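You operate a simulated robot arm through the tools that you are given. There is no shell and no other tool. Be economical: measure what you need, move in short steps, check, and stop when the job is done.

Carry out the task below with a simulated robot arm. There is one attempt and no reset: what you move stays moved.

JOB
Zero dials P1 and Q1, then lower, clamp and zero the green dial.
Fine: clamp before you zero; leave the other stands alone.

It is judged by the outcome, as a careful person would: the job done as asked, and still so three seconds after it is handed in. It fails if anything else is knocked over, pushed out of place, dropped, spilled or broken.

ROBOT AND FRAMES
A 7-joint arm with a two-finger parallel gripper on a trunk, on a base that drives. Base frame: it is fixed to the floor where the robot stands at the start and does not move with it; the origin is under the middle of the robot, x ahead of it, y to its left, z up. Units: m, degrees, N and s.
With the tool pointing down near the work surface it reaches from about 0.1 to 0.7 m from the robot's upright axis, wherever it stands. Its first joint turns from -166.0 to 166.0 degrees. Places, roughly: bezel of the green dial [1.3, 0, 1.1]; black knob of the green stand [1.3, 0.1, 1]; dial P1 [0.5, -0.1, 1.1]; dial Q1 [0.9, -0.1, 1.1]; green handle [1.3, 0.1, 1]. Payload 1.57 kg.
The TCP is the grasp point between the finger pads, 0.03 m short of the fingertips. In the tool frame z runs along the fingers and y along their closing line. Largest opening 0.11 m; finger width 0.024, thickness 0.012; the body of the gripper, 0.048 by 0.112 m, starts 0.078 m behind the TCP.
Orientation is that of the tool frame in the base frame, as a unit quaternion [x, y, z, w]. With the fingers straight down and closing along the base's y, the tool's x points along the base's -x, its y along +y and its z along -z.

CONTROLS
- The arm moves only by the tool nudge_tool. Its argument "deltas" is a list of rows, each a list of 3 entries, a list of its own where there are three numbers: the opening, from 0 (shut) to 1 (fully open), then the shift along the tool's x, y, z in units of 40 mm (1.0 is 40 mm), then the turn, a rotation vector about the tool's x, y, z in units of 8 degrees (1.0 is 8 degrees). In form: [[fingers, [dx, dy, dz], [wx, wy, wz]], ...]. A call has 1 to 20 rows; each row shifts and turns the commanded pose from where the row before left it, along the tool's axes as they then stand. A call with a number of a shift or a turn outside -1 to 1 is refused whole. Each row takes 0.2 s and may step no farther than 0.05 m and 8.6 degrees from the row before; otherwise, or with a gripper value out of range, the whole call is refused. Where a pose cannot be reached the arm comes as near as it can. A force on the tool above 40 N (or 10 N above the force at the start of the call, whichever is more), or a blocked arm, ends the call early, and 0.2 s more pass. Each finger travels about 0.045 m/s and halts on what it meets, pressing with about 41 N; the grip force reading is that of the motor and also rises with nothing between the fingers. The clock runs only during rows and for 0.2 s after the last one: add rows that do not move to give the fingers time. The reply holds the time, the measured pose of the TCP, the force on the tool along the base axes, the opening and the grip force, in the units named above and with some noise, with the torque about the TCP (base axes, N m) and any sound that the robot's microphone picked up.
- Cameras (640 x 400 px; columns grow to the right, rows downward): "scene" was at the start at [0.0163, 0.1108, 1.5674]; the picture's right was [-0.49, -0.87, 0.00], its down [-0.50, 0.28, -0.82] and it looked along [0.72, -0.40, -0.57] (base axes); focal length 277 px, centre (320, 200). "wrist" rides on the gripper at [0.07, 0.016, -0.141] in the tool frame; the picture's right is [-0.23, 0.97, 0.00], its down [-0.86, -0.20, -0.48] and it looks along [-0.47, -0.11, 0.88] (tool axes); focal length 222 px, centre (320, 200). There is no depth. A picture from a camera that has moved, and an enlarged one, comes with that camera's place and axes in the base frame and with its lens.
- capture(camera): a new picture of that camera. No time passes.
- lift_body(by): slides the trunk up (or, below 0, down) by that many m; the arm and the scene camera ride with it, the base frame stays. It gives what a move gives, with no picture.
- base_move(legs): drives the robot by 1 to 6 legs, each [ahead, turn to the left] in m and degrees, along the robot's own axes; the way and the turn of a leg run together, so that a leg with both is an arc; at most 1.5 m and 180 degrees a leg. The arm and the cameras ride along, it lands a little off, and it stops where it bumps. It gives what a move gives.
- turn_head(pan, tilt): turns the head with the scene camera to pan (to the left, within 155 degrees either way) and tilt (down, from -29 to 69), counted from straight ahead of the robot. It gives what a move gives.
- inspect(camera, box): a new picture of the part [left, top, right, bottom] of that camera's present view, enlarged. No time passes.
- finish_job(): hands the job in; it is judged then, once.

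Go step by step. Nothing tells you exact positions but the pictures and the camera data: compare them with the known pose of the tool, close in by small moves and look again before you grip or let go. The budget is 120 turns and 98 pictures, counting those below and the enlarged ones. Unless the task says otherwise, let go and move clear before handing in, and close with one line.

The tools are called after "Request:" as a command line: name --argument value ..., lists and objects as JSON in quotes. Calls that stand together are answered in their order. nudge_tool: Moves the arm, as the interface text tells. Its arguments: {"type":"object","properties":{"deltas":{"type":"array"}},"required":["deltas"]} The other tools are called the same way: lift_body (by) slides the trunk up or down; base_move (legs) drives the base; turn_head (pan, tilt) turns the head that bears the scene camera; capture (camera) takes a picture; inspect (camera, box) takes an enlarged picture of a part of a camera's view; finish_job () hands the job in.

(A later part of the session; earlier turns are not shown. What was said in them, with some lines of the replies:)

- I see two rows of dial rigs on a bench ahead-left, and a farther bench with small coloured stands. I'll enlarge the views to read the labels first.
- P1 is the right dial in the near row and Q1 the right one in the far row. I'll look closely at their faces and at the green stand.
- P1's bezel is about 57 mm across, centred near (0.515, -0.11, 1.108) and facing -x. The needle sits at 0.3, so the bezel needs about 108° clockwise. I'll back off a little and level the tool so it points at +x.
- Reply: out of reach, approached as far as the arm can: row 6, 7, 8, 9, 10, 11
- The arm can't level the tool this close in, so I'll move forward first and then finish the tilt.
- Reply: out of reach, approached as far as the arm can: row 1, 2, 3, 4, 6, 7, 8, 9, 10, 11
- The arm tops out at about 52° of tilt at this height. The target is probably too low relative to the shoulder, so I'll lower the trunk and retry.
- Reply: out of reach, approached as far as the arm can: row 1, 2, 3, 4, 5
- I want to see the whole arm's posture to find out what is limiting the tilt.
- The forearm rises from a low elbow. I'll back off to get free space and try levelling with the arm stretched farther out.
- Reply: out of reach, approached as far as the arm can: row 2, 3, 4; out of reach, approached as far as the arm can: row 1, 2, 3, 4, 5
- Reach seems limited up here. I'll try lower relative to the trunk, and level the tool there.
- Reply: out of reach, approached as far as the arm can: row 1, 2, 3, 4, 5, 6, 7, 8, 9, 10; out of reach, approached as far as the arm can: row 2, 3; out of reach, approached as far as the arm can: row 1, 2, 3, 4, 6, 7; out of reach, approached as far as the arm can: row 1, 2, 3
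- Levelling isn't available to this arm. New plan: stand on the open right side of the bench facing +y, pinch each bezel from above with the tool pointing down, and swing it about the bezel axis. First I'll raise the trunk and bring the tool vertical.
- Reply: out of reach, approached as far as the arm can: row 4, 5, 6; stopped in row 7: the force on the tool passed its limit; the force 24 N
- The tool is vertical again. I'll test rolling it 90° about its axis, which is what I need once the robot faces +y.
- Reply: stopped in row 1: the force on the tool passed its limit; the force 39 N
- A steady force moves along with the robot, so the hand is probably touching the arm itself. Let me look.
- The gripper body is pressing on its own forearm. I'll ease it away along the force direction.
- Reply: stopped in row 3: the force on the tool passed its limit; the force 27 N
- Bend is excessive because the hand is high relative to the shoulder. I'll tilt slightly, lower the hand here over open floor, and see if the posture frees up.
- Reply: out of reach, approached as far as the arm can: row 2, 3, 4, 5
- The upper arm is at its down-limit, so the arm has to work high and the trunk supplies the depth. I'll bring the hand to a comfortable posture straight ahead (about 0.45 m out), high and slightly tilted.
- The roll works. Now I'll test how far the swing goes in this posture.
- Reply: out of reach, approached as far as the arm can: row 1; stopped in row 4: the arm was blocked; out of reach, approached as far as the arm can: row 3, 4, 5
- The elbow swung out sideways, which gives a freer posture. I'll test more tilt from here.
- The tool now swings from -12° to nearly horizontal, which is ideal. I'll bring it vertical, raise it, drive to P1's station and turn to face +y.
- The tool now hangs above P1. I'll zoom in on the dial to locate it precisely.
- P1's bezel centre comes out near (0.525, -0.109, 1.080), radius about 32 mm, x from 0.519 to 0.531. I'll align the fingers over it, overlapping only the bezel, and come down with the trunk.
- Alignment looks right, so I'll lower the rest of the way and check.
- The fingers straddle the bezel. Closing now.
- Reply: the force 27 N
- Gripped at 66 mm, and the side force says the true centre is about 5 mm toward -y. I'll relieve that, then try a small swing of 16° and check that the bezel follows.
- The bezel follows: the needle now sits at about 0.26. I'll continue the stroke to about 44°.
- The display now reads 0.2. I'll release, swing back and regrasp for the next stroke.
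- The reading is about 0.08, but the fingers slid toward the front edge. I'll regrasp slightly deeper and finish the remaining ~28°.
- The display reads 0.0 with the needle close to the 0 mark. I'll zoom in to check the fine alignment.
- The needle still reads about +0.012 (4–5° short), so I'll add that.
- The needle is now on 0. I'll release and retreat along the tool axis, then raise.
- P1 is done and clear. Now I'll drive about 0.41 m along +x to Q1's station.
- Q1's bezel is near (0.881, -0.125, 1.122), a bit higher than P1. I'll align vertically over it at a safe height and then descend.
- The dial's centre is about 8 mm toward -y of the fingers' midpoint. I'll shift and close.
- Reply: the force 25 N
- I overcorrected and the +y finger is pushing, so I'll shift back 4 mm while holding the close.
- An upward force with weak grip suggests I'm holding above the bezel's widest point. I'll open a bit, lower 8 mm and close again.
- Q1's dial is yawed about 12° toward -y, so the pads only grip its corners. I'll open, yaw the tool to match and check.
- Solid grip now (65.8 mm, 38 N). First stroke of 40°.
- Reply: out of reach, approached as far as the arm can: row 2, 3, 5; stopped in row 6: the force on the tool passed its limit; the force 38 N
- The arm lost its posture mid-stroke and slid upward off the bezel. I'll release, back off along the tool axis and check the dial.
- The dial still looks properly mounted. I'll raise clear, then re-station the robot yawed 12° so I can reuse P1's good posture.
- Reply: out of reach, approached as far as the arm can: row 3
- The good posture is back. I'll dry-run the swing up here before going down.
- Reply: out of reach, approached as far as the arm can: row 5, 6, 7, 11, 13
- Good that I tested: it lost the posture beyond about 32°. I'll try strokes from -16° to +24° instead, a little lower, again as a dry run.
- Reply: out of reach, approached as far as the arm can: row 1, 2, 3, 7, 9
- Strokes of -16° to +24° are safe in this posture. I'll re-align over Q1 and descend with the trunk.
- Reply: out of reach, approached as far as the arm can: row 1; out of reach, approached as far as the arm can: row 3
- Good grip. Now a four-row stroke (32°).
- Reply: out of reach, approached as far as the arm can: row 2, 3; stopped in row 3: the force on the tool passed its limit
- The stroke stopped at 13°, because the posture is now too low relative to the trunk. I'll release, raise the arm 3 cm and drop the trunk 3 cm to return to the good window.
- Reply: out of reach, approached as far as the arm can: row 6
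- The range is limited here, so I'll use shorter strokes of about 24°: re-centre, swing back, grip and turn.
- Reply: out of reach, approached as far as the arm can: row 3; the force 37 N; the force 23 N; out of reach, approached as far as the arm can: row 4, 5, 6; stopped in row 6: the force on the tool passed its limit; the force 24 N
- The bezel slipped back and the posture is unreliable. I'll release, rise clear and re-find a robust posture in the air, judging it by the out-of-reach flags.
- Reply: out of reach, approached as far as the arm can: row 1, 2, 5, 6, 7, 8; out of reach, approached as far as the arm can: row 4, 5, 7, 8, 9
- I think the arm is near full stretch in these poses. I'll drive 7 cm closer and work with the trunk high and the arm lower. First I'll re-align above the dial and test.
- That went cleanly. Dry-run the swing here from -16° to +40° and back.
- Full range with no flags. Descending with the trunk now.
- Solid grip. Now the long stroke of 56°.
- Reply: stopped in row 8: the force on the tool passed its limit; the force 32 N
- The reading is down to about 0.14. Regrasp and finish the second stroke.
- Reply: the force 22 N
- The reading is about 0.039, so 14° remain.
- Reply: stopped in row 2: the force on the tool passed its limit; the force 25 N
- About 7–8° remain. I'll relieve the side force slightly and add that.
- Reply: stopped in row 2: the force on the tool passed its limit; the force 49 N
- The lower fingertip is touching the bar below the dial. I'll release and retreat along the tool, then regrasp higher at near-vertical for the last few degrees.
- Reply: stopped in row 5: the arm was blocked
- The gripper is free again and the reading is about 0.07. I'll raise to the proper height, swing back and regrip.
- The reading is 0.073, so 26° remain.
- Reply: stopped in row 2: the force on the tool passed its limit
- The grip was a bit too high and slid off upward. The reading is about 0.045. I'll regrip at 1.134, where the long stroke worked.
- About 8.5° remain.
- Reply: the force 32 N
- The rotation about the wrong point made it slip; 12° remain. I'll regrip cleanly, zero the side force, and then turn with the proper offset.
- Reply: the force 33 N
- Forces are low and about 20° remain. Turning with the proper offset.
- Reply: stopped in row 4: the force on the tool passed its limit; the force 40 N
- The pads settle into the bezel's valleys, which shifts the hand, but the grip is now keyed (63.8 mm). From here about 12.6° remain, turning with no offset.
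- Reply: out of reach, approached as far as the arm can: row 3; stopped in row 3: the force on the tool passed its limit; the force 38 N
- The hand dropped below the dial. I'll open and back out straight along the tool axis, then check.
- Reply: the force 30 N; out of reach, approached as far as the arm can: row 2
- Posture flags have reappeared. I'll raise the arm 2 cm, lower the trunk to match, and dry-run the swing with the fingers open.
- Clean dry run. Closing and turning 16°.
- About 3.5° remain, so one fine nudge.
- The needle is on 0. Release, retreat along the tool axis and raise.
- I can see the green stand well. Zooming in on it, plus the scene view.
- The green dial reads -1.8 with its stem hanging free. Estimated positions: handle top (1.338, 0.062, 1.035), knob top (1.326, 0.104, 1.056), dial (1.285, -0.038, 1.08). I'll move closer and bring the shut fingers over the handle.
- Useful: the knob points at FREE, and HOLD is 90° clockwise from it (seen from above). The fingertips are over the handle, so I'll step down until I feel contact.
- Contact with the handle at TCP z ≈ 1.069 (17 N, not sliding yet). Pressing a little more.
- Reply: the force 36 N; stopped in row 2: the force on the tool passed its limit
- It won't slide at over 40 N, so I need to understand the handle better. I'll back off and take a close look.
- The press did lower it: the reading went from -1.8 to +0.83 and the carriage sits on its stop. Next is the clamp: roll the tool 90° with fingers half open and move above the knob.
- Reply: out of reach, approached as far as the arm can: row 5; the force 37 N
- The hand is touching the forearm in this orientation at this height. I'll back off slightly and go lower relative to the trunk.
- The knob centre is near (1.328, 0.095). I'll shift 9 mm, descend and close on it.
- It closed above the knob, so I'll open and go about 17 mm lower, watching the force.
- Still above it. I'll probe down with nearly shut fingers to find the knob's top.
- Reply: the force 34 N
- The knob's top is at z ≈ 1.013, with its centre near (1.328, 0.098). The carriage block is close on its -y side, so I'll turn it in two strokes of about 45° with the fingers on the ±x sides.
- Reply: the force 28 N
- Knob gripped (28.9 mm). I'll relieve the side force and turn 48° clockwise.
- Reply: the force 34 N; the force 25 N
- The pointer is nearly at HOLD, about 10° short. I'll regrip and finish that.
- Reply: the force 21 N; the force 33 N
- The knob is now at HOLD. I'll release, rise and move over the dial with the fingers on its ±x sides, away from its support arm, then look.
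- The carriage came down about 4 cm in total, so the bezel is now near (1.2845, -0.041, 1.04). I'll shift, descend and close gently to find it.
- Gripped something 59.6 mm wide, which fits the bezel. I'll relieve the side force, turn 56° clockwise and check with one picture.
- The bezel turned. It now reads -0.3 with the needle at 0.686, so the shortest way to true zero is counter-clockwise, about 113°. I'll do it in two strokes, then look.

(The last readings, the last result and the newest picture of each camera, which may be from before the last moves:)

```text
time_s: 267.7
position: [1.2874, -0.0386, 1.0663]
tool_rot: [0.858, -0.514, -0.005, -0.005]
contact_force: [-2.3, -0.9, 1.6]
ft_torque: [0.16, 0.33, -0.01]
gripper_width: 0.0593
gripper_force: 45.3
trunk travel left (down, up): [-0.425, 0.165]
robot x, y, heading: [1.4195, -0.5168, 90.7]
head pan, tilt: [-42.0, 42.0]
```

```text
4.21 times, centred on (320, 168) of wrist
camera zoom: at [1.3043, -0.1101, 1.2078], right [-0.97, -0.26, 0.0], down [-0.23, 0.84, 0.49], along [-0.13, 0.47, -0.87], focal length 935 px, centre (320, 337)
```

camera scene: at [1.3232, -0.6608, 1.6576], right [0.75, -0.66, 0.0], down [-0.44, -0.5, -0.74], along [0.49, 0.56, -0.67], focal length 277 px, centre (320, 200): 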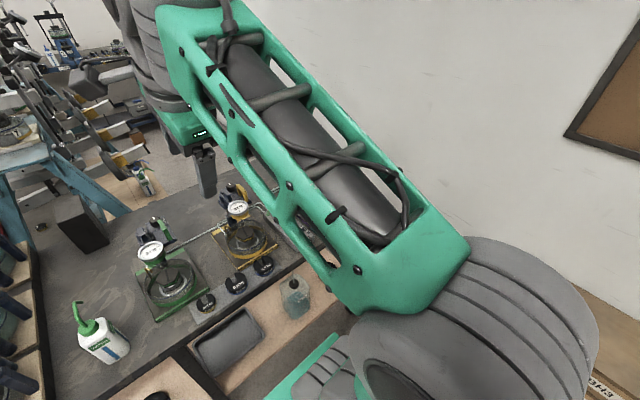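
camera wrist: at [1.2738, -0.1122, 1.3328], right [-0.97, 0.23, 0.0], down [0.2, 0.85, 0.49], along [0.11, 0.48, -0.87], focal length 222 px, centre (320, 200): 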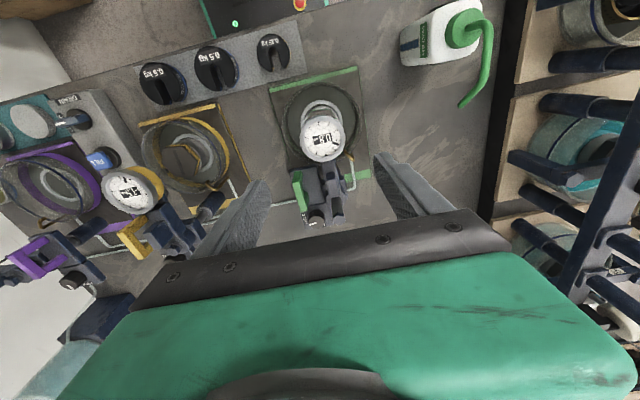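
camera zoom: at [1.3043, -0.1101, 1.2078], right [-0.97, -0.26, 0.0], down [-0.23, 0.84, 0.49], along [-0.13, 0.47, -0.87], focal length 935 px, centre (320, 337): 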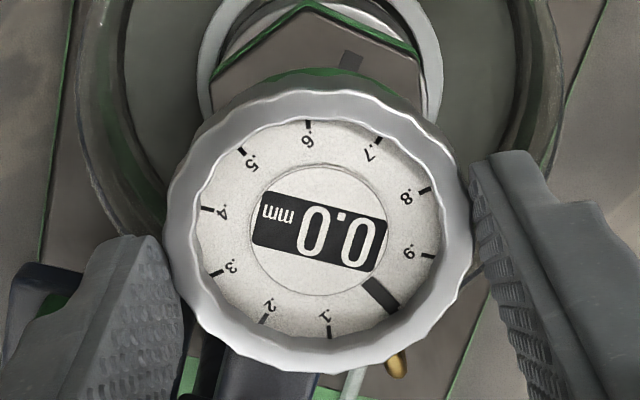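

It displays 0.0 with the needle right opposite the .5 mark, on zero. I'll release, lift straight off and confirm with the last picture.

Request:
nudge_tool --deltas '[[0.8, [0, 0, 0], [0, 0, 0]], [0.8, [0, 0, 0], [0, 0, 0]], [0.8, [0, 0, 0], [0, 0, 0]], [0.8, [0, 0, -0.6], [0, 0, 0]], [0.8, [0, 0, -0.6], [0, 0, 0]]]'

Request:
lift_body --by 0.1

Request:
inspect --camera "wrist" --box '[250, 90, 410, 210]'

```text
time_s: 268.9
position: [1.2872, -0.0386, 1.1133]
tool_rot: [0.857, -0.515, -0.003, -0.004]
contact_force: [0.4, 0.0, 0.5]
ft_torque: [0.02, -0.01, 0.01]
gripper_width: 0.0879
gripper_force: 0.1
trunk travel left (down, up): [-0.425, 0.165]
robot x, y, heading: [1.4201, -0.5175, 91.0]
head pan, tilt: [-42.0, 42.0]
```

```text
time_s: 270.2
position: [1.2869, -0.0392, 1.2135]
tool_rot: [0.857, -0.516, -0.003, -0.004]
contact_force: [0.0, -0.6, 0.5]
ft_torque: [0.03, -0.01, -0.01]
gripper_width: 0.0879
gripper_force: 0.0
trunk travel left (down, up): [-0.525, 0.065]
robot x, y, heading: [1.4217, -0.5173, 90.9]
head pan, tilt: [-42.0, 42.0]
```

```text
3.33 times, centred on (330, 150) of wrist
camera zoom: at [1.3049, -0.1098, 1.3546], right [-0.97, -0.26, 0.0], down [-0.22, 0.84, 0.49], along [-0.12, 0.47, -0.87], focal length 740 px, centre (287, 367)
```

zoom: 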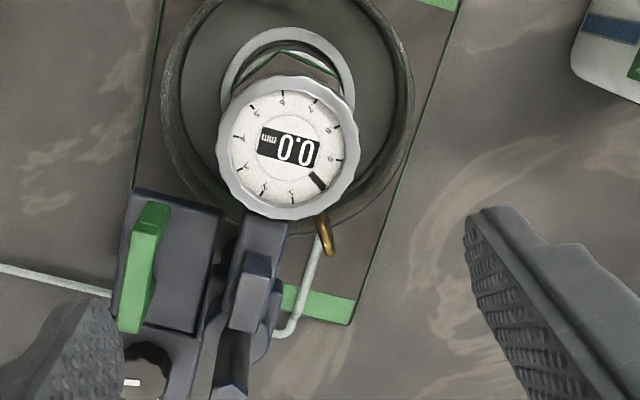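

The green dial is down, the knob points at HOLD, the display reads 0.0, and the gripper is clear. Handing in.

Request:
finish_job

```text
The job is handed in.
```

P1 and Q1 read 0.0, and the green dial is lowered, clamped at HOLD and then zeroed at 0.0. The arm bumped Q1's rig a few times before its zero was set; I saw no damage, and I didn't touch the other stands.
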